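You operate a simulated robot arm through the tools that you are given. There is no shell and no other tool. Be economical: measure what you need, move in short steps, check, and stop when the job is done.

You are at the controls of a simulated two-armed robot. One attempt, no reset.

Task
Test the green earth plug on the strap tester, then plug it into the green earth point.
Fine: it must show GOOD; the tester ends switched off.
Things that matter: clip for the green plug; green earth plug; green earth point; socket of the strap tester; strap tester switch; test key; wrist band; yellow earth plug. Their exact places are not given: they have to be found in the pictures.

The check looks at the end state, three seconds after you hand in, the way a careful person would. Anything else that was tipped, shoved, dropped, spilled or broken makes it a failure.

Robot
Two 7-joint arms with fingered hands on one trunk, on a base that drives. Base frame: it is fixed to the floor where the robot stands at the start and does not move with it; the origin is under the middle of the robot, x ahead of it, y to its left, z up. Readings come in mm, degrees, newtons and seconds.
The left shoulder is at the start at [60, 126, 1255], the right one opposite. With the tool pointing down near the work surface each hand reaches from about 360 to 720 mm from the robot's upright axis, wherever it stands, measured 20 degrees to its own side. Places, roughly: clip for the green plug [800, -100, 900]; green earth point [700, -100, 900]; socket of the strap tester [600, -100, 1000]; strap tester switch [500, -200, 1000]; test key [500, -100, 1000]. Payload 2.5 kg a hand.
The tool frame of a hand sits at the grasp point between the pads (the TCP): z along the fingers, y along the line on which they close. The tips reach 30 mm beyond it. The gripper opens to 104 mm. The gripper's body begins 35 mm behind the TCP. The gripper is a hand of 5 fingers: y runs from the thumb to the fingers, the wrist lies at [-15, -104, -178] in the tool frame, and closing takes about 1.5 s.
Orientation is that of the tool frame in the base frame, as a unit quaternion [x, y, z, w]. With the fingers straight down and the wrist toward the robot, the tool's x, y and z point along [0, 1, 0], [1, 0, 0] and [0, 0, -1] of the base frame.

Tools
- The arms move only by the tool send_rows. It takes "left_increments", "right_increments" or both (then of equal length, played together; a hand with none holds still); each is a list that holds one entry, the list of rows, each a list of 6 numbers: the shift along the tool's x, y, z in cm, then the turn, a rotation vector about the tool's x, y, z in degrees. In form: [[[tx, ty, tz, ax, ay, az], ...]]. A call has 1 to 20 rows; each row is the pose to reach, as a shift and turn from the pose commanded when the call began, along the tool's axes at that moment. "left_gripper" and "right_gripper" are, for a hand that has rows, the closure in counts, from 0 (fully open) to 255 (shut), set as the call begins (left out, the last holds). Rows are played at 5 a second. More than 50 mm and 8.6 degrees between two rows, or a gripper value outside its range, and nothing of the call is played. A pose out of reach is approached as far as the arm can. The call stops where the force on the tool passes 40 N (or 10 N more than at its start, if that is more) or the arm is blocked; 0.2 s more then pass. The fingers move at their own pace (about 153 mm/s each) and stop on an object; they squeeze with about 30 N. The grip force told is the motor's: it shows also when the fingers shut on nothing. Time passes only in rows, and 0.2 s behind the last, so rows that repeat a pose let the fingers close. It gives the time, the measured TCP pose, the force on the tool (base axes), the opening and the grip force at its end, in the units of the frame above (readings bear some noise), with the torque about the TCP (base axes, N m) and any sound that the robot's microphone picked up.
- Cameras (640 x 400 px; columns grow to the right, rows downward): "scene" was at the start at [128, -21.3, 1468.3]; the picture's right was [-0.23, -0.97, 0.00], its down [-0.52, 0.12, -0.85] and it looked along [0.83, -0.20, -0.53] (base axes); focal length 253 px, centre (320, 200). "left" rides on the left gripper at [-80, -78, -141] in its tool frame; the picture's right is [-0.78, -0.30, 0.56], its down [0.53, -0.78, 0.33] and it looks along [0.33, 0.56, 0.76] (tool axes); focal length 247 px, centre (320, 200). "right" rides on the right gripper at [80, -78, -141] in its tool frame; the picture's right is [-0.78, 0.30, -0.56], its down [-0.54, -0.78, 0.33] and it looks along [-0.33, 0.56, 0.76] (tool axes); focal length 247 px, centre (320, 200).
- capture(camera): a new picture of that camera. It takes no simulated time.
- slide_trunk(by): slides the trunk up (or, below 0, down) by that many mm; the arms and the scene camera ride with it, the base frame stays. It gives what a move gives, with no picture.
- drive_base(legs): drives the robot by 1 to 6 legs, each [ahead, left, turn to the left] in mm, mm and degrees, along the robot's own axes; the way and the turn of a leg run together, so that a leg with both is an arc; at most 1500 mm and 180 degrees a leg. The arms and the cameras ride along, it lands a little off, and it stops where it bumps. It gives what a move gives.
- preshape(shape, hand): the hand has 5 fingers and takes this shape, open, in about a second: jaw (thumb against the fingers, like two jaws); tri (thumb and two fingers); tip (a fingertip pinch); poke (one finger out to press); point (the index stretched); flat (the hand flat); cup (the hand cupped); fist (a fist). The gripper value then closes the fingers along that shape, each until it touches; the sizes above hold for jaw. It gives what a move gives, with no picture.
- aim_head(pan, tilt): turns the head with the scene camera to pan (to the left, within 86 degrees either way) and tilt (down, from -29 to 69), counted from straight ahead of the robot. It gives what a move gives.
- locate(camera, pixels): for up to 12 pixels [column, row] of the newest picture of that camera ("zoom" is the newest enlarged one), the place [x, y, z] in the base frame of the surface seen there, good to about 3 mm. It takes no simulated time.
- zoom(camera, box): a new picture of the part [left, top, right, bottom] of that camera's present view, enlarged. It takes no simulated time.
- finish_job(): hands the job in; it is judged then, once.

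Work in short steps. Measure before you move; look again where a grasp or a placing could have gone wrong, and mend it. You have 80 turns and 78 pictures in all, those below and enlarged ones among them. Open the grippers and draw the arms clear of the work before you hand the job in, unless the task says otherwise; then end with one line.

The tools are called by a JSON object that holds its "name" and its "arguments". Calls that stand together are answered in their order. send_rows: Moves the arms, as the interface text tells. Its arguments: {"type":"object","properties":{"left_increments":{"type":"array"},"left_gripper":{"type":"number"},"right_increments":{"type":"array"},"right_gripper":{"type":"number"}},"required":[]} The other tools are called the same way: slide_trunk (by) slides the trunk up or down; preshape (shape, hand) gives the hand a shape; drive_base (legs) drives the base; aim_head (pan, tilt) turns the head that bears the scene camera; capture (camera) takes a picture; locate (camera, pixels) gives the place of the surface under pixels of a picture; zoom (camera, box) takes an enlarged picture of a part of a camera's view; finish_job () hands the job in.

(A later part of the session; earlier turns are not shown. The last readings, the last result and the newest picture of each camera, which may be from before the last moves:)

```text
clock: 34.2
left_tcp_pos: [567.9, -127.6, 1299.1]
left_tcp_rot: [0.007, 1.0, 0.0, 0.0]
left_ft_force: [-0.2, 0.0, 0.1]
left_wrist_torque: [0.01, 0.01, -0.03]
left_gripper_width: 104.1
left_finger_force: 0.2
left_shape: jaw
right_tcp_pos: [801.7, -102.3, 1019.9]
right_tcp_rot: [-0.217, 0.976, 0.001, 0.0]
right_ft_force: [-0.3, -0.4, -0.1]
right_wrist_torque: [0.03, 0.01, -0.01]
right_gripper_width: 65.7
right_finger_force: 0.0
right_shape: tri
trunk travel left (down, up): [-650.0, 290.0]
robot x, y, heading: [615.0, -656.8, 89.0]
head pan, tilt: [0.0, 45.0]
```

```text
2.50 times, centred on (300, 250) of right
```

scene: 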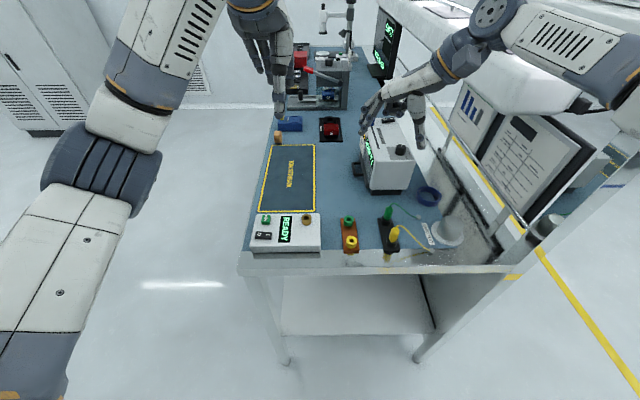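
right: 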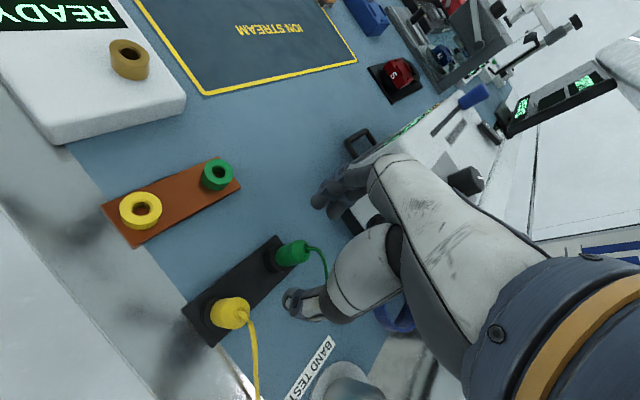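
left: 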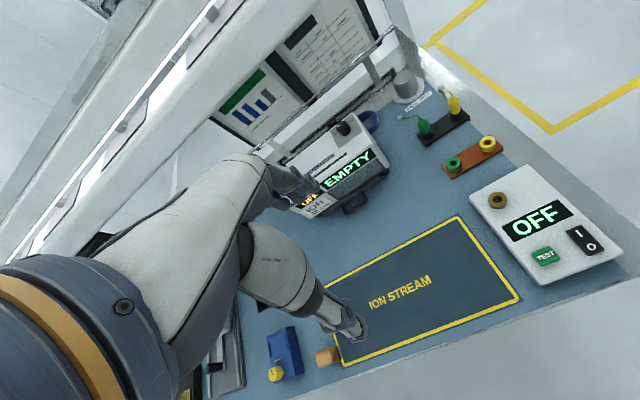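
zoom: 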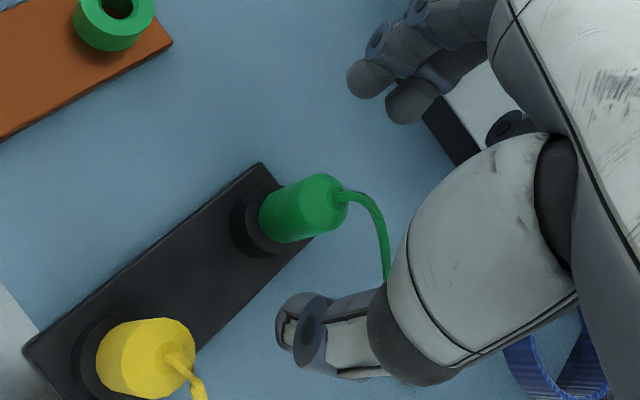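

Two fingers and thumb straddle the plug evenly. I descend to TCP 984 (tips just above the clip ring).

{"name": "send_rows", "arguments": {"right_increments": [[[0, 0, 1.2, 0, 0, 0], [0, 0, 2.4, 0, 0, 0], [0, 0, 3.6, 0, 0, 0], [0, 0, 3.6, 0, 0, 0]]]}}

{"name": "zoom", "arguments": {"camera": "right", "box": [220, 170, 380, 330]}}

{"name": "zoom", "arguments": {"camera": "scene", "box": [360, 170, 440, 240]}}

```text
clock: 35.2
left_tcp_pos: [567.2, -128.1, 1299.6]
left_tcp_rot: [0.008, 1.0, -0.001, 0.0]
left_ft_force: [-0.4, 0.2, -0.2]
left_wrist_torque: [0.02, -0.02, 0.02]
left_gripper_width: 103.6
left_finger_force: 0.0
left_shape: jaw
right_tcp_pos: [803.9, -108.9, 988.9]
right_tcp_rot: [-0.217, 0.976, 0.001, -0.001]
right_ft_force: [-0.4, -0.2, 0.3]
right_wrist_torque: [0.0, 0.04, 0.01]
right_gripper_width: 65.3
right_finger_force: 0.0
right_shape: tri
right hand out of reach, approached as far as the arm can: row 3, 4
trunk travel left (down, up): [-650.0, 290.0]
robot x, y, heading: [615.0, -656.3, 89.3]
head pan, tilt: [0.0, 45.0]
```

```text
2.50 times, centred on (300, 250) of right
```

zoom: 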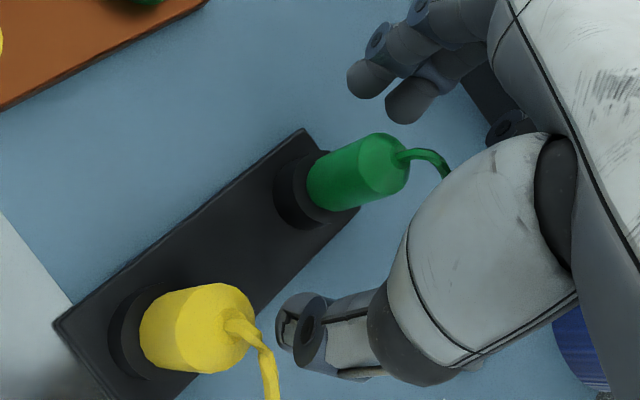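

```text
5.71 times, centred on (400, 205) of scene
```

zoom: 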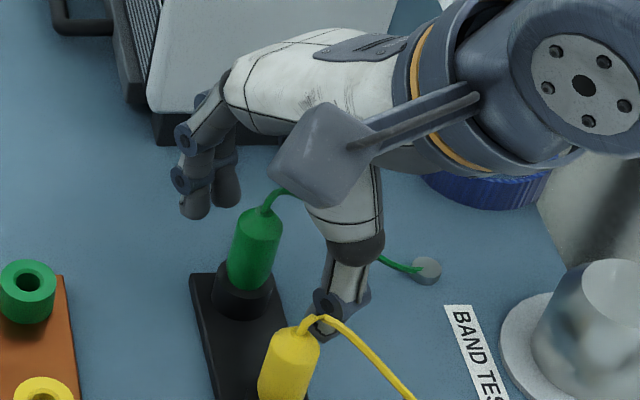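

Reach ends at z 989 here; lowering the trunk will help. I raise the hand 80 mm, recentre, and slide the trunk down 80.

{"name": "send_rows", "arguments": {"right_increments": [[[0, 0, -3, 0, 0, 0], [-0.1, 0.7, -6, 0, 0, 0], [-0.1, 0.7, -9, 0, 0, 0], [-0.1, 0.7, -11, 0, 0, 0], [-0.1, 0.7, -11, 0, 0, 0]]]}}

{"name": "slide_trunk", "arguments": {"by": -80}}

```text
clock: 36.4
left_tcp_pos: [567.2, -127.5, 1299.2]
left_tcp_rot: [0.008, 1.0, 0.0, 0.0]
left_ft_force: [0.0, -0.4, 0.1]
left_wrist_torque: [0.0, 0.01, 0.02]
left_gripper_width: 103.7
left_finger_force: 0.1
left_shape: jaw
right_tcp_pos: [803.0, -102.8, 1100.3]
right_tcp_rot: [-0.218, 0.976, 0.0, 0.001]
right_ft_force: [0.7, -0.3, -0.5]
right_wrist_torque: [0.01, 0.0, 0.01]
right_gripper_width: 66.1
right_finger_force: 0.1
right_shape: tri
trunk travel left (down, up): [-650.0, 290.0]
robot x, y, heading: [617.7, -657.7, 89.0]
head pan, tilt: [0.0, 45.0]
```

```text
clock: 37.5
left_tcp_pos: [567.1, -127.1, 1220.2]
left_tcp_rot: [0.007, 1.0, -0.001, 0.0]
left_ft_force: [0.0, 0.3, 0.4]
left_wrist_torque: [0.01, -0.01, -0.02]
left_gripper_width: 103.6
left_finger_force: 0.0
left_shape: jaw
right_tcp_pos: [802.4, -102.9, 1019.4]
right_tcp_rot: [-0.217, 0.976, 0.0, 0.0]
right_ft_force: [0.5, -0.2, 0.9]
right_wrist_torque: [0.02, -0.05, 0.0]
right_gripper_width: 65.6
right_finger_force: 0.2
right_shape: tri
trunk travel left (down, up): [-570.0, 370.0]
robot x, y, heading: [617.1, -655.4, 88.9]
head pan, tilt: [0.0, 45.0]
```

Now descend to TCP ≈983 again and look.

{"name": "send_rows", "arguments": {"right_increments": [[[0, 0.05, 1.2, 0, 0, 0], [0, 0.05, 2.4, 0, 0, 0], [0, 0.05, 3.6, 0, 0, 0], [0, 0.05, 3.6, 0, 0, 0]]]}}

{"name": "zoom", "arguments": {"camera": "right", "box": [220, 170, 380, 330]}}

{"name": "zoom", "arguments": {"camera": "scene", "box": [360, 150, 440, 220]}}

```text
clock: 38.5
left_tcp_pos: [567.7, -128.0, 1220.4]
left_tcp_rot: [0.008, 1.0, -0.002, 0.0]
left_ft_force: [0.2, -0.3, -0.5]
left_wrist_torque: [0.01, 0.0, -0.02]
left_gripper_width: 103.4
left_finger_force: 0.1
left_shape: jaw
right_tcp_pos: [802.4, -102.8, 984.1]
right_tcp_rot: [-0.217, 0.976, 0.0, 0.0]
right_ft_force: [0.1, -0.2, -1.1]
right_wrist_torque: [-0.03, 0.0, 0.01]
right_gripper_width: 65.7
right_finger_force: 0.1
right_shape: tri
trunk travel left (down, up): [-570.0, 370.0]
robot x, y, heading: [615.6, -654.8, 89.0]
head pan, tilt: [0.0, 45.0]
```

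```text
2.50 times, centred on (300, 250) of right
```

zoom: 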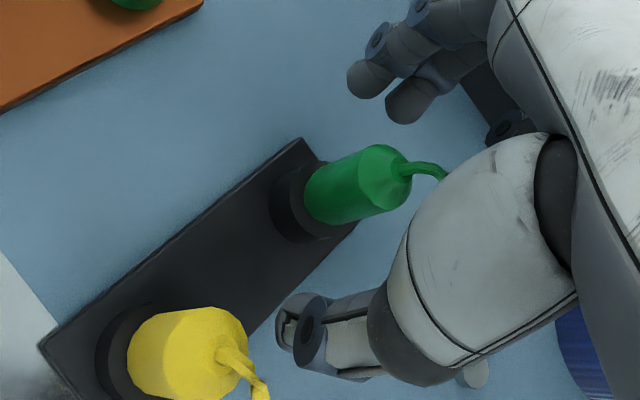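

```text
5.71 times, centred on (400, 185) of scene
```

zoom: 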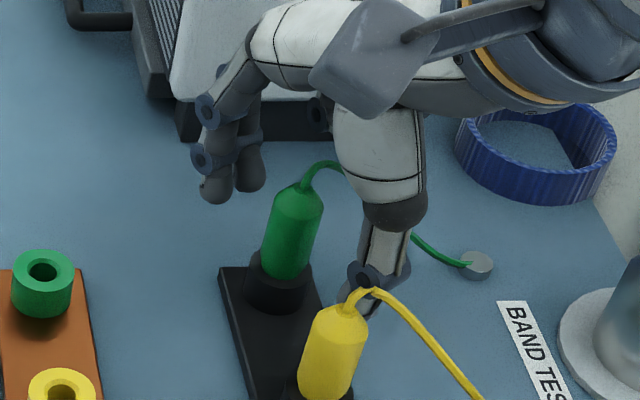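

The plug axis lines up with the tool axis. I close the hand.

{"name": "send_rows", "arguments": {"right_increments": [[[0, 0, 0, 0, 0, 0], [0, 0, 0, 0, 0, 0], [0, 0, 0, 0, 0, 0], [0, 0, 0, 0, 0, 0], [0, 0, 0, 0, 0, 0], [0, 0, 0, 0, 0, 0], [0, 0, 0, 0, 0, 0], [0, 0, 0, 0, 0, 0], [0, 0, 0, 0, 0, 0]]], "right_gripper": 255}}

{"name": "zoom", "arguments": {"camera": "right", "box": [220, 170, 380, 330]}}

{"name": "zoom", "arguments": {"camera": "scene", "box": [360, 150, 440, 220]}}

```text
clock: 40.5
left_tcp_pos: [567.2, -127.2, 1220.6]
left_tcp_rot: [0.007, 1.0, 0.0, 0.0]
left_ft_force: [-0.8, 0.8, 0.6]
left_wrist_torque: [-0.04, -0.01, -0.01]
left_gripper_width: 103.6
left_finger_force: 0.0
left_shape: jaw
right_tcp_pos: [803.1, -104.0, 983.4]
right_tcp_rot: [-0.217, 0.976, 0.0, 0.0]
right_ft_force: [0.0, -0.1, -0.2]
right_wrist_torque: [0.0, 0.0, 0.03]
right_gripper_width: 10.7
right_finger_force: 30.2
right_shape: tri
trunk travel left (down, up): [-570.0, 370.0]
robot x, y, heading: [612.3, -660.7, 88.9]
head pan, tilt: [0.0, 45.0]
```

```text
2.50 times, centred on (300, 250) of right
```

zoom: 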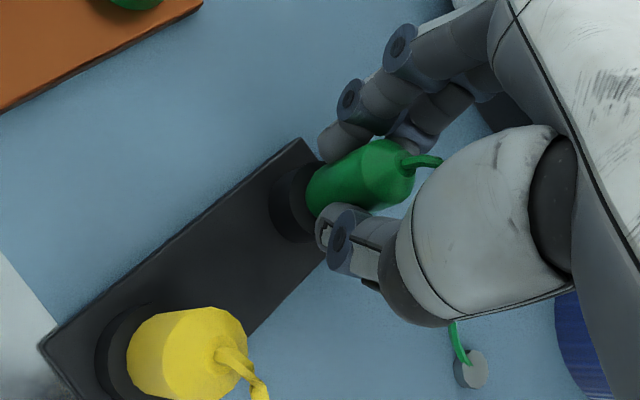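

```text
5.71 times, centred on (400, 185) of scene
```

zoom: 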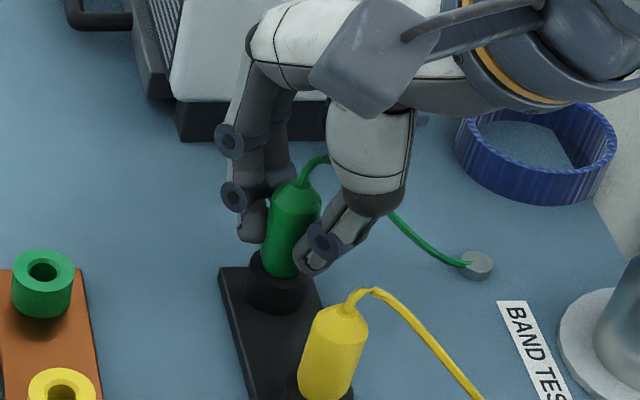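

Gripped with little side load. Lift straight up 60 mm and check.

{"name": "send_rows", "arguments": {"right_increments": [[[0, 0, -0.7, 0, 0, 0], [0, 0, -1.5, 0, 0, 0], [0, 0, -3, 0, 0, 0], [0, 0, -4.5, 0, 0, 0], [0, 0, -6, 0, 0, 0], [0, 0, -7, 0, 0, 0], [0, 0, -7, 0, 0, 0]]]}}

{"name": "capture", "arguments": {"camera": "right"}}

{"name": "zoom", "arguments": {"camera": "scene", "box": [340, 110, 440, 210]}}

```text
clock: 42.1
left_tcp_pos: [567.9, -127.9, 1219.5]
left_tcp_rot: [0.008, 1.0, -0.001, -0.001]
left_ft_force: [-0.4, 1.0, 0.4]
left_wrist_torque: [-0.03, 0.0, 0.01]
left_gripper_width: 103.7
left_finger_force: 0.0
left_shape: jaw
right_tcp_pos: [801.8, -104.2, 1053.2]
right_tcp_rot: [-0.217, 0.976, 0.0, 0.0]
right_ft_force: [0.2, -1.6, -0.3]
right_wrist_torque: [0.02, 0.01, -0.06]
right_gripper_width: 10.6
right_finger_force: 29.7
right_shape: tri
trunk travel left (down, up): [-570.0, 370.0]
robot x, y, heading: [615.5, -657.8, 88.9]
head pan, tilt: [0.0, 45.0]
```

```text
34 pictures are left
```

right: 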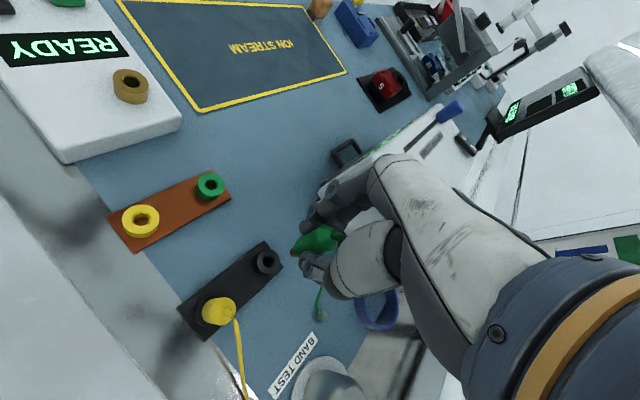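

```text
4.00 times, centred on (390, 160) of scene
```

zoom: 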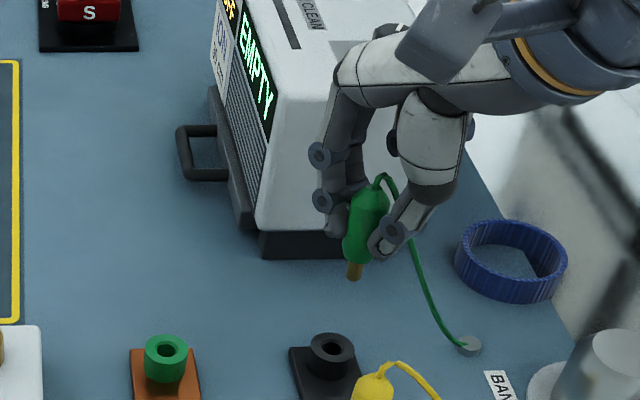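

The plug is lifted with its brass pin visible. I measure its tilt and offset relative to the tool in both views.

{"name": "zoom", "arguments": {"camera": "right", "box": [270, 200, 360, 290]}}

{"name": "zoom", "arguments": {"camera": "scene", "box": [405, 145, 445, 185]}}

{"name": "capture", "arguments": {"camera": "scene"}}

```text
4.44 times, centred on (315, 245) of right
```

zoom: 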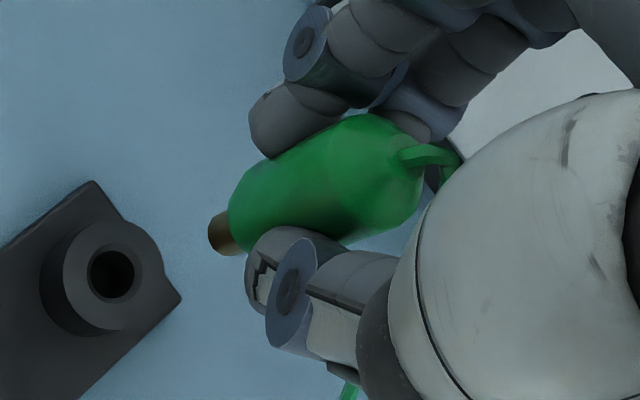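

```text
10.00 times, centred on (425, 165) of scene
```

zoom: 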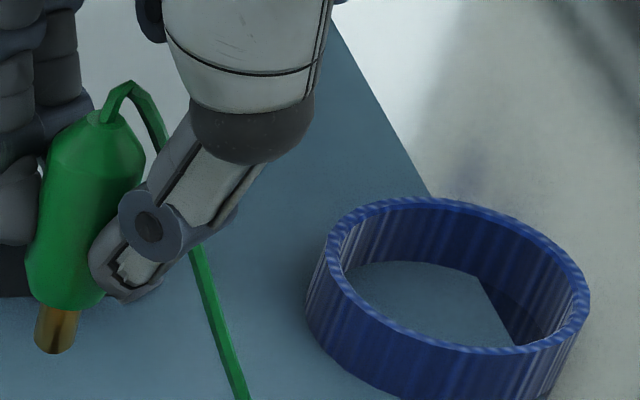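

```text
30 pictures are left
```

scene: 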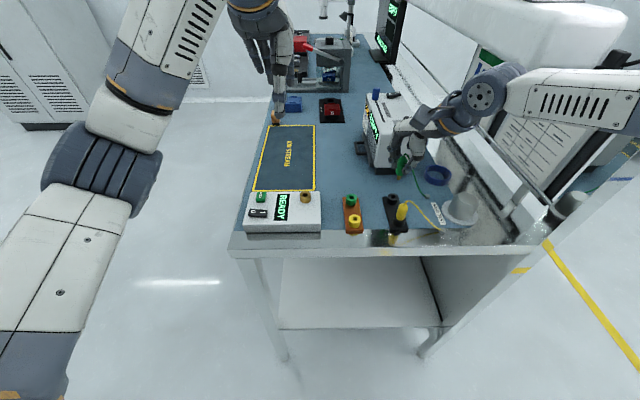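

{"name": "locate", "arguments": {"camera": "right", "pixels": [[293, 251], [295, 249], [300, 245], [305, 243], [311, 240], [318, 237], [325, 234], [331, 232], [335, 235]]}}

{"name": "locate", "arguments": {"camera": "zoom", "pixels": [[55, 342], [58, 320], [65, 270], [75, 220], [88, 170], [97, 130], [108, 118]]}}

```text
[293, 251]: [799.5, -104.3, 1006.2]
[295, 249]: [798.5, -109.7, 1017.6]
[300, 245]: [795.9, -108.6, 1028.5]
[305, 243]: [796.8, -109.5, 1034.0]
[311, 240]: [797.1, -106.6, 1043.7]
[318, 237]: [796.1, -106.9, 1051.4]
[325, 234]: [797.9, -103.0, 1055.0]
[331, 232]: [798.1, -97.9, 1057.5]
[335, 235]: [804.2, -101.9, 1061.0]
```

```text
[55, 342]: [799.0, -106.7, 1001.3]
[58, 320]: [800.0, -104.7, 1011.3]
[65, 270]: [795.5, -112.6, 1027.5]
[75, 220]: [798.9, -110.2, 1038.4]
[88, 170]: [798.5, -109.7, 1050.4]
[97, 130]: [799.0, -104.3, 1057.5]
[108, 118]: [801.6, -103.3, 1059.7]
```

The plug hangs nearly upright, pin tip ~54 mm below TCP, offset about (-2,-1). Now I measure the socket precisely in both views.

{"name": "zoom", "arguments": {"camera": "scene", "box": [285, 180, 325, 215]}}

{"name": "locate", "arguments": {"camera": "zoom", "pixels": [[260, 170], [350, 170], [305, 140], [305, 190], [280, 150], [335, 150]]}}

{"name": "zoom", "arguments": {"camera": "right", "box": [100, 60, 160, 110]}}

```text
11.43 times, centred on (305, 198) of scene
```

zoom: 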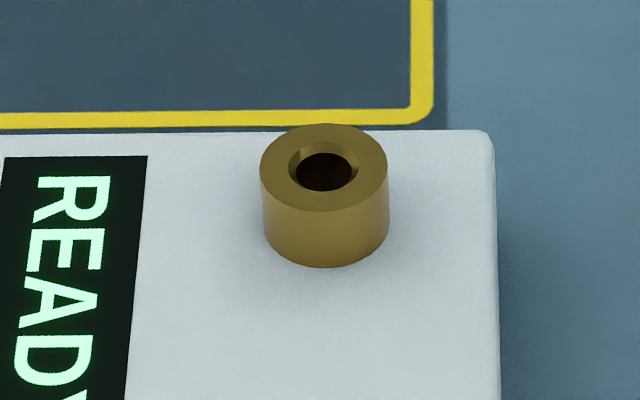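

```text
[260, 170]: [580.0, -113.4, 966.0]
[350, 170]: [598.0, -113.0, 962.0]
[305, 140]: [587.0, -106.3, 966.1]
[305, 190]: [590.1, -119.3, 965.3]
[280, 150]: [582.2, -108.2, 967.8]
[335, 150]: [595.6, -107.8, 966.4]
```

```text
8.00 times, centred on (130, 85) of right
```

zoom: 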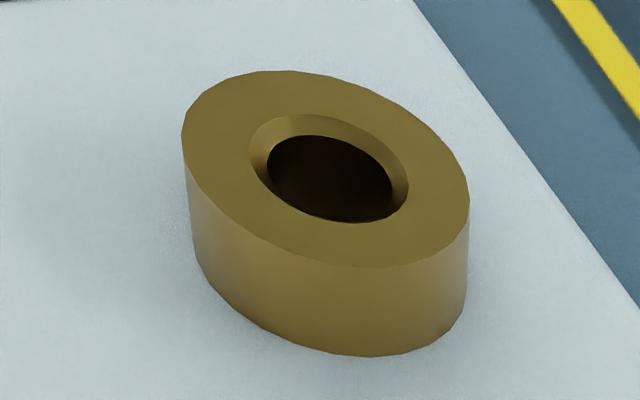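

{"name": "locate", "arguments": {"camera": "zoom", "pixels": [[220, 120], [430, 215], [270, 85], [380, 250], [230, 170], [420, 150], [340, 95], [310, 235]]}}

```text
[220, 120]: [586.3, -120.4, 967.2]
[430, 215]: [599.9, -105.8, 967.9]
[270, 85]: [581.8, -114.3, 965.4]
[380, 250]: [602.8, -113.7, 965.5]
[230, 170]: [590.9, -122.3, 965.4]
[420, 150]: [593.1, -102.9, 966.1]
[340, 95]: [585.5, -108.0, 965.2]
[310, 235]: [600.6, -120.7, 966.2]
```

Socket centre (592.6,-113.4), top 966. I carry the plug above it at safe height (TCP target ≈ (594.4,-112.6)).

{"name": "send_rows", "arguments": {"right_increments": [[[0, 0, -2, 0, 0, 0], [3.2, 1.34, -2, 0, 0, 0], [6.4, 2.68, -2, 0, 0, 0], [9.6, 4.02, -2, 0, 0, 0], [12.8, 5.36, -2, 0, 0, 0], [16, 6.7, -2, 0, 0, 0], [19.16, 8.02, -2, 0, 0, 0], [19.16, 8.02, 0, 0, 0, 0], [19.16, 8.02, 1.5, 0, 0, 0], [19.16, 8.02, 1.5, 0, 0, 0]]]}}

{"name": "capture", "arguments": {"camera": "right"}}

{"name": "zoom", "arguments": {"camera": "scene", "box": [275, 155, 345, 215]}}

```text
clock: 44.3
left_tcp_pos: [566.8, -127.1, 1219.9]
left_tcp_rot: [0.008, 1.0, -0.001, 0.0]
left_ft_force: [-0.2, 0.2, 0.8]
left_wrist_torque: [0.01, 0.03, 0.0]
left_gripper_width: 103.6
left_finger_force: 0.0
left_shape: jaw
right_tcp_pos: [662.4, -156.8, 1049.1]
right_tcp_rot: [-0.217, 0.976, 0.001, 0.0]
right_ft_force: [0.1, 0.0, -0.6]
right_wrist_torque: [-0.01, -0.01, 0.01]
right_gripper_width: 10.5
right_finger_force: 30.1
right_shape: tri
right hand out of reach, approached as far as the arm can: row 5, 6, 7, 8, 9, 10
trunk travel left (down, up): [-570.0, 370.0]
robot x, y, heading: [618.7, -657.6, 89.3]
head pan, tilt: [0.0, 45.0]
```

```text
27 pictures are left
```

right: 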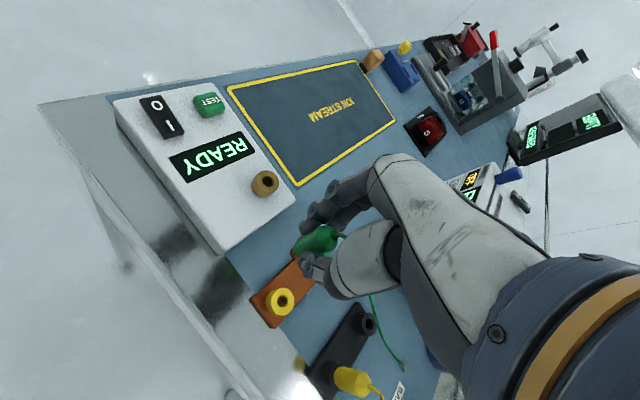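

```text
6.67 times, centred on (310, 185) of scene
```

zoom: 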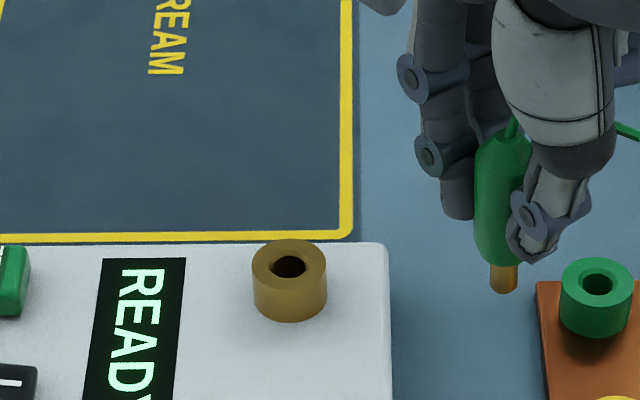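

The arm's lateral limit stops it; the base should stand further along −x. I raise slightly and drive 130 mm to the robot's left.

{"name": "send_rows", "arguments": {"right_increments": [[[0, 0, -1.5, 0, 0, 0], [0, 0, -2.5, 0, 0, 0], [0, 0, -2.5, 0, 0, 0]]]}}

{"name": "drive_base", "arguments": {"legs": [[0, 130, 0]]}}

```text
clock: 45.1
left_tcp_pos: [566.2, -126.3, 1219.3]
left_tcp_rot: [0.008, 1.0, 0.0, 0.0]
left_ft_force: [-0.5, 0.1, -0.3]
left_wrist_torque: [0.01, 0.01, 0.02]
left_gripper_width: 103.7
left_finger_force: 0.0
left_shape: jaw
right_tcp_pos: [663.7, -155.1, 1075.6]
right_tcp_rot: [-0.217, 0.976, 0.0, 0.0]
right_ft_force: [0.0, -0.2, -0.7]
right_wrist_torque: [0.01, 0.01, 0.02]
right_gripper_width: 10.7
right_finger_force: 30.0
right_shape: tri
trunk travel left (down, up): [-570.0, 370.0]
robot x, y, heading: [617.5, -656.1, 88.8]
head pan, tilt: [0.0, 45.0]
```

```text
clock: 46.4
left_tcp_pos: [439.1, -125.5, 1221.0]
left_tcp_rot: [0.007, 1.0, -0.001, 0.0]
left_ft_force: [-0.9, -0.3, 0.7]
left_wrist_torque: [-0.01, -0.04, 0.02]
left_gripper_width: 103.9
left_finger_force: 0.1
left_shape: jaw
right_tcp_pos: [535.8, -153.2, 1076.0]
right_tcp_rot: [-0.217, 0.976, 0.001, 0.0]
right_ft_force: [0.2, 0.5, -0.8]
right_wrist_torque: [-0.01, -0.03, -0.03]
right_gripper_width: 10.6
right_finger_force: 29.5
right_shape: tri
trunk travel left (down, up): [-570.0, 370.0]
robot x, y, heading: [488.6, -654.0, 88.9]
head pan, tilt: [0.0, 45.0]
```

Now shift to above the socket: Δ≈(58.6,40.6), down to tip ≈ 978.

{"name": "send_rows", "arguments": {"right_increments": [[[-3.5, 0.6, 0, 0, 0, 0], [-7.03, 1.2, 0, 0, 0, 0], [-7.03, 1.2, 2.5, 0, 0, 0], [-7.03, 1.2, 4.4, 0, 0, 0], [-7.03, 1.2, 4.4, 0, 0, 0], [-7.03, 1.2, 4.4, 0, 0, 0]]]}}

{"name": "zoom", "arguments": {"camera": "right", "box": [240, 200, 340, 290]}}

{"name": "zoom", "arguments": {"camera": "scene", "box": [355, 150, 425, 210]}}

```text
clock: 47.8
left_tcp_pos: [439.6, -126.0, 1219.1]
left_tcp_rot: [0.008, 1.0, 0.0, 0.0]
left_ft_force: [-0.2, -0.7, -0.3]
left_wrist_torque: [-0.01, -0.01, 0.0]
left_gripper_width: 103.5
left_finger_force: 0.0
left_shape: jaw
right_tcp_pos: [595.3, -113.2, 1032.1]
right_tcp_rot: [-0.217, 0.976, 0.0, 0.001]
right_ft_force: [-0.3, -0.3, 0.4]
right_wrist_torque: [-0.03, -0.03, -0.01]
right_gripper_width: 10.7
right_finger_force: 30.3
right_shape: tri
trunk travel left (down, up): [-570.0, 370.0]
robot x, y, heading: [485.2, -649.4, 89.0]
head pan, tilt: [0.0, 45.0]
```

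```text
4.44 times, centred on (290, 245) of right
```

zoom: 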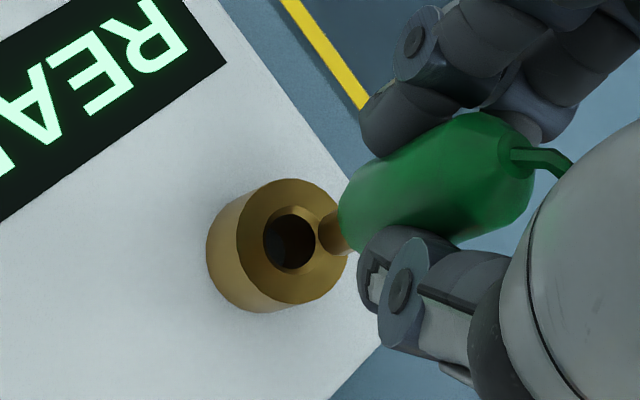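

```text
6.67 times, centred on (390, 180) of scene
```

zoom: 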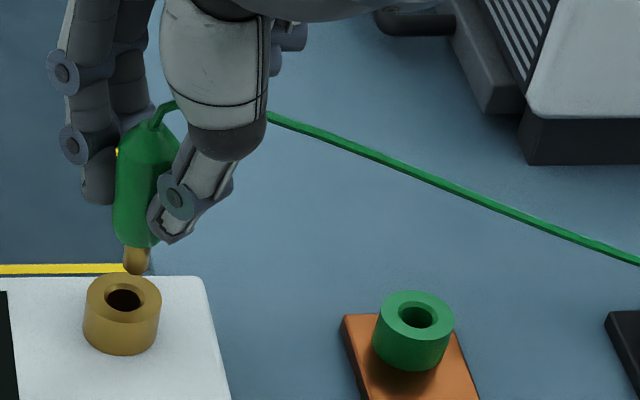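

I measure pin tip and hole in this zoom and in the right raw picture.

{"name": "locate", "arguments": {"camera": "zoom", "pixels": [[137, 270], [137, 262], [137, 254], [138, 225], [92, 298], [156, 298], [124, 280], [124, 320], [150, 150], [414, 295], [385, 315], [447, 315]]}}

{"name": "capture", "arguments": {"camera": "right"}}

{"name": "locate", "arguments": {"camera": "right", "pixels": [[293, 252], [294, 250], [292, 248], [296, 255], [274, 256], [294, 263], [286, 244], [281, 266], [299, 247], [310, 242]]}}

```text
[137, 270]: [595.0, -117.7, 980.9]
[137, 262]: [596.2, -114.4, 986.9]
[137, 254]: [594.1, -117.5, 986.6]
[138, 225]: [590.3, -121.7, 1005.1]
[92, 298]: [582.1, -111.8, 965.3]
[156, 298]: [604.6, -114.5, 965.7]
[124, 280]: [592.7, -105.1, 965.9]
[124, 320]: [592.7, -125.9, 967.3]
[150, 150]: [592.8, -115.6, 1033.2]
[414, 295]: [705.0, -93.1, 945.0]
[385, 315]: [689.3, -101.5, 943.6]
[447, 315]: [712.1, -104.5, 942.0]
```

```text
23 pictures are left
```

right: 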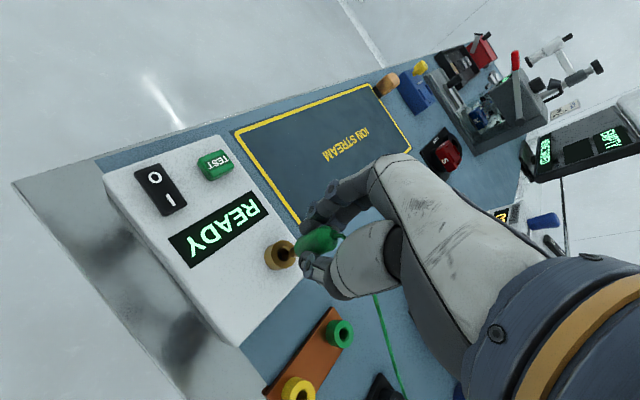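

```text
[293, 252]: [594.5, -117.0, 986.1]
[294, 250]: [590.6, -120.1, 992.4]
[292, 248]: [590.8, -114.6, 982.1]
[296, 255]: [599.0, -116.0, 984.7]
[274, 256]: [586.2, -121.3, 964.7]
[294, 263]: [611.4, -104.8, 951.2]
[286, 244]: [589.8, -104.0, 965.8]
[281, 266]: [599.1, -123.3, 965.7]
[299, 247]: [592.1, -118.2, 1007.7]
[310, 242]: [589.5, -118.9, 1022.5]
```

Pin is about 1–1.5 mm too far in +x; I shift 1.3 mm along tool x and lower until the pin should be ~8 mm in the hole, checking force.

{"name": "send_rows", "arguments": {"right_increments": [[[0.13, 0, 0.5, 0, 0, 0], [0.13, 0, 1.0, 0, 0, 0], [0.13, 0, 1.3, 0, 0, 0], [0.13, 0, 1.5, 0, 0, 0], [0.13, 0, 1.7, 0, 0, 0], [0.13, 0, 1.9, 0, 0, 0], [0.13, 0, 1.9, 0, 0, 0]]]}}

{"name": "zoom", "arguments": {"camera": "right", "box": [240, 200, 340, 290]}}

{"name": "zoom", "arguments": {"camera": "scene", "box": [345, 160, 395, 205]}}

```text
clock: 49.4
left_tcp_pos: [439.2, -125.5, 1219.6]
left_tcp_rot: [0.007, 1.0, 0.0, 0.0]
left_ft_force: [-0.4, -0.3, 0.5]
left_wrist_torque: [0.0, -0.02, 0.01]
left_gripper_width: 103.6
left_finger_force: 0.0
left_shape: jaw
right_tcp_pos: [593.2, -112.1, 1013.5]
right_tcp_rot: [-0.216, 0.976, 0.0, 0.0]
right_ft_force: [-0.2, -2.0, -0.6]
right_wrist_torque: [-0.09, 0.01, 0.0]
right_gripper_width: 10.7
right_finger_force: 29.8
right_shape: tri
trunk travel left (down, up): [-570.0, 370.0]
robot x, y, heading: [490.8, -656.3, 89.1]
head pan, tilt: [0.0, 45.0]
```

```text
4.44 times, centred on (290, 245) of right
```

zoom: 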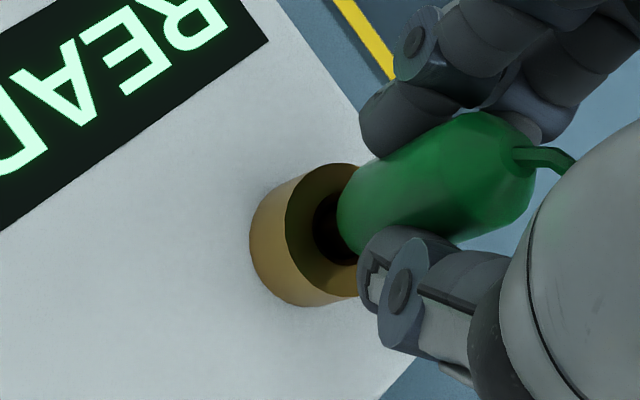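

```text
8.89 times, centred on (370, 182) of scene
```

zoom: 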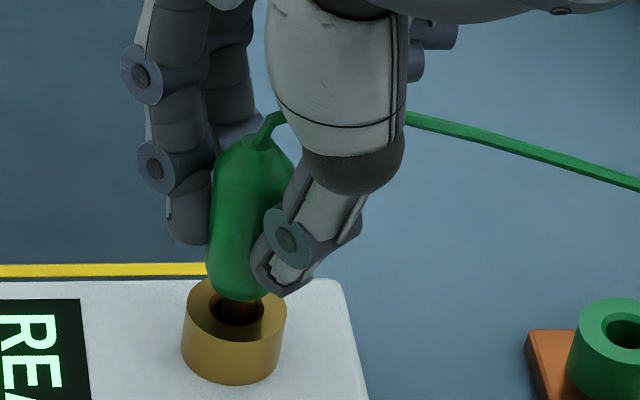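

The pin is entering the hole with low force. Continue down in 2 mm steps to about 1002.

{"name": "send_rows", "arguments": {"right_increments": [[[0, 0, 0.2, 0, 0, 0], [0, 0, 0.4, 0, 0, 0], [0, 0, 0.6, 0, 0, 0], [0, 0, 0.8, 0, 0, 0], [0, 0, 1.0, 0, 0, 0], [0, 0, 1.1, 0, 0, 0], [0, 0, 1.1, 0, 0, 0]]]}}

{"name": "zoom", "arguments": {"camera": "scene", "box": [345, 160, 395, 205]}}

```text
clock: 51.0
left_tcp_pos: [438.5, -127.9, 1221.1]
left_tcp_rot: [0.007, 1.0, 0.002, -0.001]
left_ft_force: [0.0, -0.2, 0.6]
left_wrist_torque: [-0.02, 0.0, 0.02]
left_gripper_width: 103.8
left_finger_force: 0.1
left_shape: jaw
right_tcp_pos: [593.5, -113.6, 1005.7]
right_tcp_rot: [-0.217, 0.976, 0.003, -0.001]
right_ft_force: [1.7, -6.6, 15.2]
right_wrist_torque: [-0.18, -0.06, 0.03]
right_gripper_width: 10.9
right_finger_force: 29.8
right_shape: tri
trunk travel left (down, up): [-570.0, 370.0]
robot x, y, heading: [491.9, -653.4, 89.1]
head pan, tilt: [0.0, 45.0]
```

```text
8.89 times, centred on (370, 182) of scene
```

zoom: 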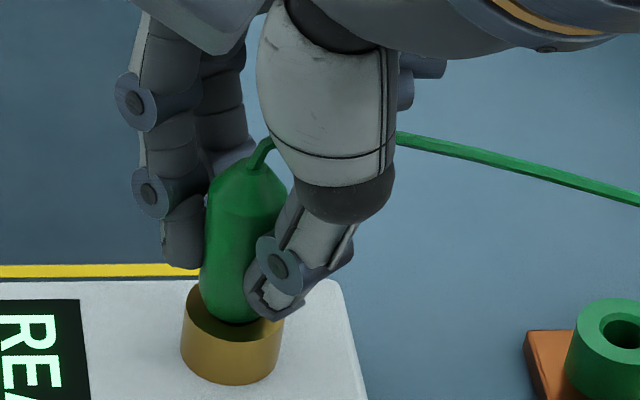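

Force rises to 15 N: near seated. I ease 1 mm toward −y and push slightly more to confirm seating.

{"name": "send_rows", "arguments": {"right_increments": [[[0.04, -0.1, 0.1, 0, 0, 0], [0.04, -0.1, 0.3, 0, 0, 0], [0.04, -0.1, 0.4, 0, 0, 0], [0.04, -0.1, 0.4, 0, 0, 0]]]}}

```text
clock: 52.0
left_tcp_pos: [440.0, -128.3, 1221.6]
left_tcp_rot: [0.008, 1.0, 0.001, 0.0]
left_ft_force: [-0.1, 0.6, -0.9]
left_wrist_torque: [-0.04, 0.0, -0.03]
left_gripper_width: 103.5
left_finger_force: 0.1
left_shape: jaw
right_tcp_pos: [592.0, -114.0, 1003.2]
right_tcp_rot: [-0.217, 0.976, 0.006, -0.001]
right_ft_force: [1.6, -2.1, 28.7]
right_wrist_torque: [-0.02, -0.1, -0.05]
right_gripper_width: 11.4
right_finger_force: 30.4
right_shape: tri
trunk travel left (down, up): [-570.0, 370.0]
robot x, y, heading: [492.3, -654.1, 89.0]
head pan, tilt: [0.0, 45.0]
```

Seems seated (28.7 N). I relax the push, open the hand, and rise off.

{"name": "send_rows", "arguments": {"right_increments": [[[0, 0, -0.2, 0, 0, 0], [0, 0, -0.2, 0, 0, 0]]]}}

{"name": "send_rows", "arguments": {"right_increments": [[[0, 0, 0, 0, 0, 0], [0, 0, 0, 0, 0, 0], [0, 0, 0, 0, 0, 0], [0, 0, 0, 0, 0, 0], [0, 0, 0, 0, 0, 0], [0, 0, -2, 0, 0, 0], [0, 0, -4, 0, 0, 0], [0, 0, -7, 0, 0, 0], [0, 0, -10, 0, 0, 0], [0, 0, -10, 0, 0, 0]]], "right_gripper": 95}}

{"name": "zoom", "arguments": {"camera": "scene", "box": [325, 140, 415, 220]}}

{"name": "capture", "arguments": {"camera": "left"}}

```text
clock: 52.6
left_tcp_pos: [439.4, -128.1, 1221.7]
left_tcp_rot: [0.008, 1.0, 0.001, 0.0]
left_ft_force: [0.4, -0.2, -0.4]
left_wrist_torque: [0.02, 0.02, 0.0]
left_gripper_width: 103.6
left_finger_force: 0.0
left_shape: jaw
right_tcp_pos: [592.6, -115.1, 1003.9]
right_tcp_rot: [-0.217, 0.976, 0.003, -0.001]
right_ft_force: [1.8, -0.1, 22.9]
right_wrist_torque: [0.04, -0.05, -0.05]
right_gripper_width: 11.5
right_finger_force: 30.3
right_shape: tri
trunk travel left (down, up): [-570.0, 370.0]
robot x, y, heading: [491.0, -654.9, 89.1]
head pan, tilt: [0.0, 45.0]
```

```text
clock: 54.8
left_tcp_pos: [438.5, -125.6, 1219.3]
left_tcp_rot: [0.009, 1.0, -0.001, 0.0]
left_ft_force: [-0.7, 0.2, -0.8]
left_wrist_torque: [-0.02, -0.02, 0.01]
left_gripper_width: 103.5
left_finger_force: 0.0
left_shape: jaw
right_tcp_pos: [594.3, -116.0, 1101.1]
right_tcp_rot: [-0.217, 0.976, 0.0, 0.001]
right_ft_force: [-0.6, 0.0, -0.2]
right_wrist_torque: [-0.01, -0.02, 0.02]
right_gripper_width: 64.8
right_finger_force: 0.1
right_shape: tri
trunk travel left (down, up): [-570.0, 370.0]
robot x, y, heading: [488.5, -651.0, 89.2]
head pan, tilt: [0.0, 45.0]
```

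```text
5.00 times, centred on (370, 180) of scene
```

zoom: 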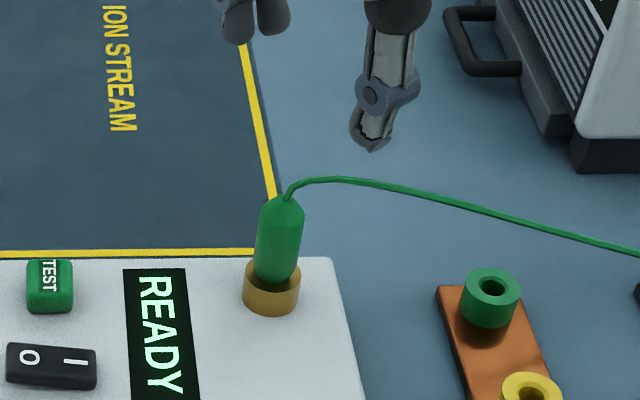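

```text
18 pictures are left
```

left: 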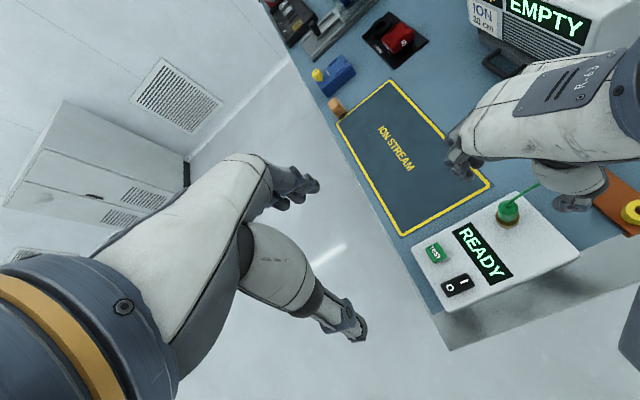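

Plug stands upright in the socket. I park the right hand toward +x and bring the left hand (poke) above the TEST key at (490,-112).

{"name": "preshape", "arguments": {"shape": "poke", "hand": "left"}}

{"name": "send_rows", "arguments": {"right_increments": [[[0, 0, -3, 0, 0, 0], [-3, -2, -5, 0, 0, 0], [-6, -4, -5, 0, 0, 0], [-9, -6, -5, 0, 0, 0], [-11.8, -7.7, -5, 0, 0, 0], [-11.8, -7.7, -5, 0, 0, 0], [-11.8, -7.7, -5, 0, 0, 0], [-11.8, -7.7, -5, 0, 0, 0]]], "left_increments": [[[0, 0, 0, 0, 0, 0], [-1, 0.5, 0, 0, 0, 0], [-2, 1, 2, 0, 0, 0], [-3, 1.4, 6, 0, 0, 0], [-4.3, 1.75, 10, 0, 0, 0], [-4.3, 1.75, 14, 0, 0, 0], [-4.3, 1.75, 18, 0, 0, 0], [-4.3, 1.75, 20, 0, 0, 0]]]}}

{"name": "capture", "arguments": {"camera": "left"}}

{"name": "capture", "arguments": {"camera": "scene"}}

```text
clock: 55.7
left_tcp_pos: [438.6, -124.8, 1218.7]
left_tcp_rot: [0.007, 1.0, -0.001, 0.0]
left_ft_force: [-0.5, 0.4, 0.0]
left_wrist_torque: [0.02, 0.02, 0.03]
left_gripper_width: 0.0
left_finger_force: 0.1
left_shape: poke
right_tcp_pos: [594.2, -115.9, 1099.8]
right_tcp_rot: [-0.217, 0.976, 0.0, 0.001]
right_ft_force: [-0.8, 0.1, -0.3]
right_wrist_torque: [-0.02, -0.01, 0.0]
right_gripper_width: 65.1
right_finger_force: 0.0
right_shape: tri
trunk travel left (down, up): [-570.0, 370.0]
robot x, y, heading: [486.6, -654.8, 89.0]
head pan, tilt: [0.0, 45.0]
```

```text
clock: 57.5
left_tcp_pos: [482.7, -108.3, 1019.7]
left_tcp_rot: [0.008, 1.0, 0.0, -0.001]
left_ft_force: [-0.1, 0.6, -0.3]
left_wrist_torque: [-0.03, 0.0, -0.02]
left_gripper_width: 0.0
left_finger_force: 0.0
left_shape: poke
right_tcp_pos: [733.8, -134.6, 1148.7]
right_tcp_rot: [-0.216, 0.976, 0.0, 0.0]
right_ft_force: [0.0, -0.2, -0.3]
right_wrist_torque: [-0.02, -0.02, -0.01]
right_gripper_width: 65.0
right_finger_force: 0.1
right_shape: tri
trunk travel left (down, up): [-570.0, 370.0]
robot x, y, heading: [490.3, -653.1, 88.9]
head pan, tilt: [0.0, 45.0]
```

```text
17 pictures are left
```

left: 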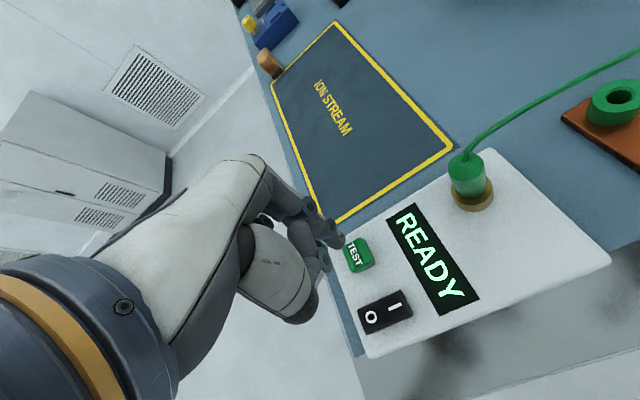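

```text
16 pictures are left
```

scene: 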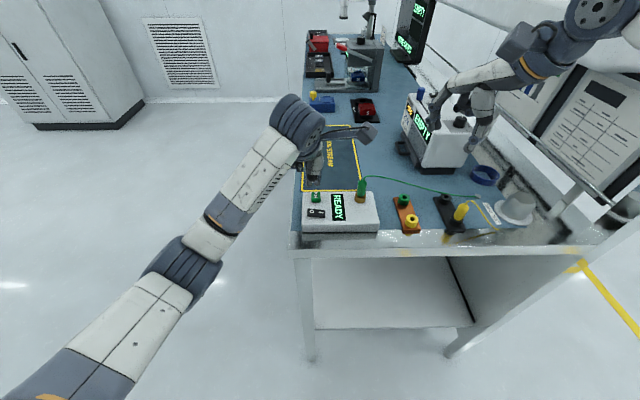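

I locate the fingertip and the key in the left picture, and the earth point and switch.

{"name": "locate", "arguments": {"camera": "left", "pixels": [[341, 242], [339, 238], [335, 246], [358, 255], [368, 248], [350, 247], [360, 268], [372, 316], [394, 306], [466, 160], [470, 190]]}}

```text
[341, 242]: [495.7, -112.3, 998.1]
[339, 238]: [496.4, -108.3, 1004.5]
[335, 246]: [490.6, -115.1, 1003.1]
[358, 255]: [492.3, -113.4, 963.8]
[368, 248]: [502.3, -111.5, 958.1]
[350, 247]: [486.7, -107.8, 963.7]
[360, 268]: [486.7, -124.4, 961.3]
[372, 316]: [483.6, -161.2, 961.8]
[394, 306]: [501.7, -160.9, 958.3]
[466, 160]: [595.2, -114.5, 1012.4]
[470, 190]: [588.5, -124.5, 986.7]
```

Fingertip is directly above the key (~28 mm). Press down in small steps and hold for a while.

{"name": "send_rows", "arguments": {"left_increments": [[[0.1, -0.1, 1.2, 0, 0, 0], [0.1, -0.1, 2.2, 0, 0, 0], [0.1, -0.1, 2.6, 0, 0, 0], [0.1, -0.1, 2.9, 0, 0, 0], [0.1, -0.1, 3.2, 0, 0, 0], [0.1, -0.1, 3.4, 0, 0, 0], [0.1, -0.1, 3.4, 0, 0, 0], [0.1, -0.1, 3.4, 0, 0, 0], [0.1, -0.1, 3.4, 0, 0, 0], [0.1, -0.1, 3.4, 0, 0, 0], [0.1, -0.1, 3.4, 0, 0, 0], [0.1, -0.1, 3.4, 0, 0, 0], [0.1, -0.1, 3.4, 0, 0, 0], [0.1, -0.1, 3.4, 0, 0, 0], [0.1, -0.1, 3.4, 0, 0, 0]]]}}

{"name": "zoom", "arguments": {"camera": "left", "box": [280, 120, 520, 340]}}

```text
clock: 60.7
left_tcp_pos: [482.8, -109.9, 986.8]
left_tcp_rot: [0.008, 1.0, 0.0, 0.0]
left_ft_force: [0.4, 2.7, 8.3]
left_wrist_torque: [0.1, -0.05, 0.01]
left_gripper_width: 0.0
left_finger_force: 0.1
left_shape: poke
right_tcp_pos: [733.8, -135.0, 1149.8]
right_tcp_rot: [-0.216, 0.976, 0.001, 0.0]
right_ft_force: [-0.4, -0.2, -0.2]
right_wrist_torque: [-0.02, -0.01, 0.0]
right_gripper_width: 65.3
right_finger_force: 0.2
right_shape: tri
trunk travel left (down, up): [-570.0, 370.0]
robot x, y, heading: [491.8, -652.8, 89.1]
head pan, tilt: [0.0, 45.0]
heard: click
```

```text
1.82 times, centred on (400, 230) of left
```

zoom: 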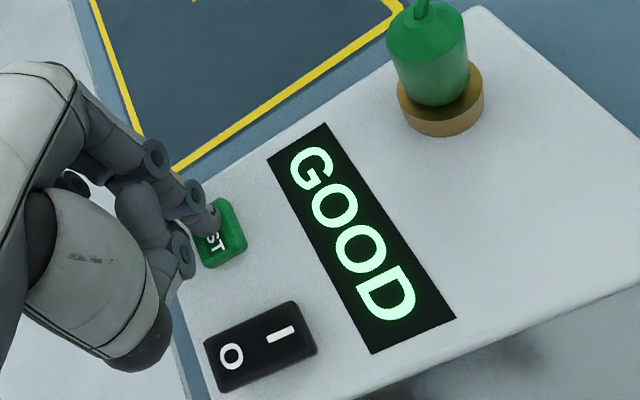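

GOOD is shown. Lift, shift to the O end of the switch (≈478,-161), and press it.

{"name": "send_rows", "arguments": {"left_increments": [[[0, 0, -2, 0, 0, 0], [0, 0, -4, 0, 0, 0], [0.7, -2.5, -4, 0, 0, 0], [1.3, -4.9, -4, 0, 0, 0], [1.3, -4.9, -4, 0, 0, 0]]]}}

{"name": "zoom", "arguments": {"camera": "left", "box": [260, 160, 460, 320]}}

```text
clock: 61.9
left_tcp_pos: [468.0, -159.8, 1027.1]
left_tcp_rot: [0.007, 1.0, 0.0, 0.0]
left_ft_force: [0.3, 0.0, -0.3]
left_wrist_torque: [0.0, 0.01, -0.03]
left_gripper_width: 0.0
left_finger_force: 0.0
left_shape: poke
right_tcp_pos: [732.3, -135.0, 1149.3]
right_tcp_rot: [-0.216, 0.976, 0.0, 0.001]
right_ft_force: [-0.2, -0.4, 0.6]
right_wrist_torque: [0.0, -0.01, -0.02]
right_gripper_width: 64.9
right_finger_force: 0.0
right_shape: tri
trunk travel left (down, up): [-570.0, 370.0]
robot x, y, heading: [491.5, -657.0, 88.7]
head pan, tilt: [0.0, 45.0]
```

```text
2.50 times, centred on (360, 240) of left
```

zoom: 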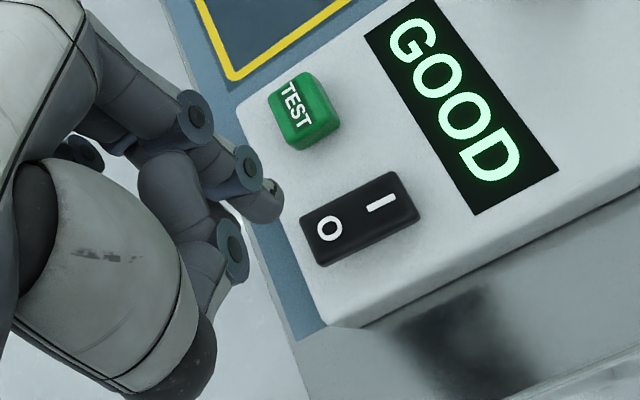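

{"name": "send_rows", "arguments": {"left_increments": [[[0.0, 0.2, 2, 0, 0, 0], [0.0, 0.2, 3, 0, 0, 0], [0.0, 0.2, 3.4, 0, 0, 0], [0.0, 0.2, 3.7, 0, 0, 0], [0.0, 0.2, 4.0, 0, 0, 0], [0.0, 0.2, 4.2, 0, 0, 0]]]}}

{"name": "zoom", "arguments": {"camera": "left", "box": [260, 160, 460, 320]}}

```text
clock: 63.3
left_tcp_pos: [469.0, -155.7, 988.2]
left_tcp_rot: [0.008, 1.0, 0.006, 0.002]
left_ft_force: [-0.7, 5.4, 22.6]
left_wrist_torque: [0.12, -0.29, 0.05]
left_gripper_width: 0.1
left_finger_force: 0.1
left_shape: poke
right_tcp_pos: [732.5, -136.1, 1150.4]
right_tcp_rot: [-0.216, 0.976, 0.001, 0.0]
right_ft_force: [-0.3, 0.2, 1.2]
right_wrist_torque: [-0.01, 0.03, -0.02]
right_gripper_width: 64.8
right_finger_force: 0.1
right_shape: tri
trunk travel left (down, up): [-570.0, 370.0]
robot x, y, heading: [487.9, -651.5, 89.4]
head pan, tilt: [0.0, 45.0]
```

```text
2.50 times, centred on (360, 240) of left
```

zoom: 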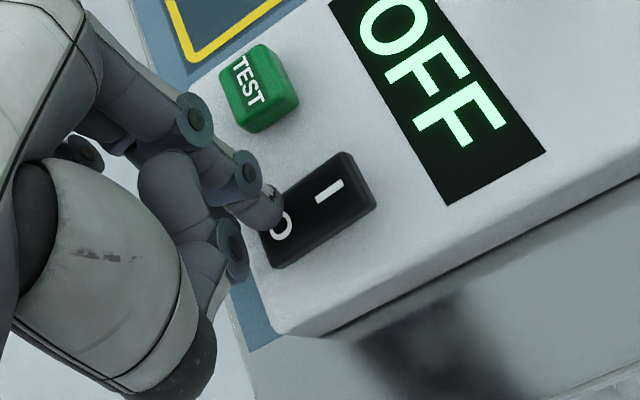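

Tester is OFF. I retract the left arm up and away, and bring the right hand back above the plug.

{"name": "send_rows", "arguments": {"left_increments": [[[0, 0, -4, 0, 0, 0], [0, 0, -8, 0, 0, 0], [2, 0, -12, 0, 0, 0], [4, 0, -16, 0, 0, 0], [6, 0, -20, 0, 0, 0], [6, 0, -23, 0, 0, 0], [6, 0, -23, 0, 0, 0], [6, 0, -23, 0, 0, 0], [6, 0, -23, 0, 0, 0], [6, 0, -23, 0, 0, 0], [6, 0, -23, 0, 0, 0]]], "right_increments": [[[0, 0, 0, 0, 0, 0], [0, 0, 0, 0, 0, 0], [0, 0, 0, 0, 0, 0], [0, 0, 0, 0, 0, 0], [3, 2, 0, 0, 0, 0], [6, 4, 0, 0, 0, 0], [9, 6, 0, 0, 0, 0], [11.9, 7.8, 0, 0, 0, 0], [11.9, 7.8, 3.5, 0, 0, 0], [11.9, 7.8, 7, 0, 0, 0], [11.9, 7.8, 7, 0, 0, 0]]]}}

{"name": "zoom", "arguments": {"camera": "right", "box": [220, 170, 380, 330]}}

```text
clock: 65.7
left_tcp_pos: [409.0, -152.7, 1213.3]
left_tcp_rot: [0.009, 1.0, 0.0, 0.0]
left_ft_force: [0.9, 0.2, -0.2]
left_wrist_torque: [-0.01, -0.02, -0.04]
left_gripper_width: 0.0
left_finger_force: 0.0
left_shape: poke
right_tcp_pos: [593.7, -114.7, 1078.3]
right_tcp_rot: [-0.217, 0.976, 0.0, 0.0]
right_ft_force: [0.1, 0.7, 0.8]
right_wrist_torque: [0.02, 0.01, 0.01]
right_gripper_width: 64.9
right_finger_force: 0.1
right_shape: tri
trunk travel left (down, up): [-570.0, 370.0]
robot x, y, heading: [485.6, -652.0, 89.0]
head pan, tilt: [0.0, 45.0]
```

```text
2.50 times, centred on (300, 250) of right
```

zoom: 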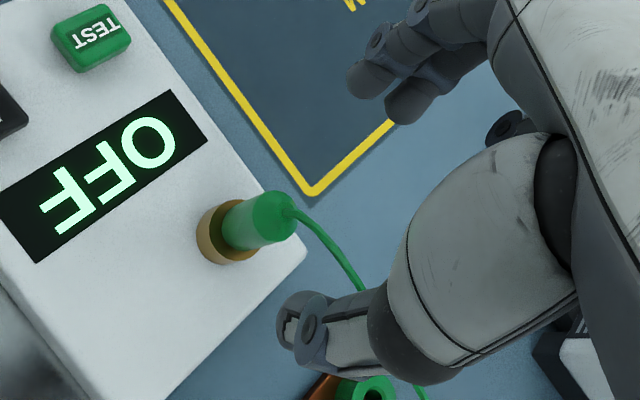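

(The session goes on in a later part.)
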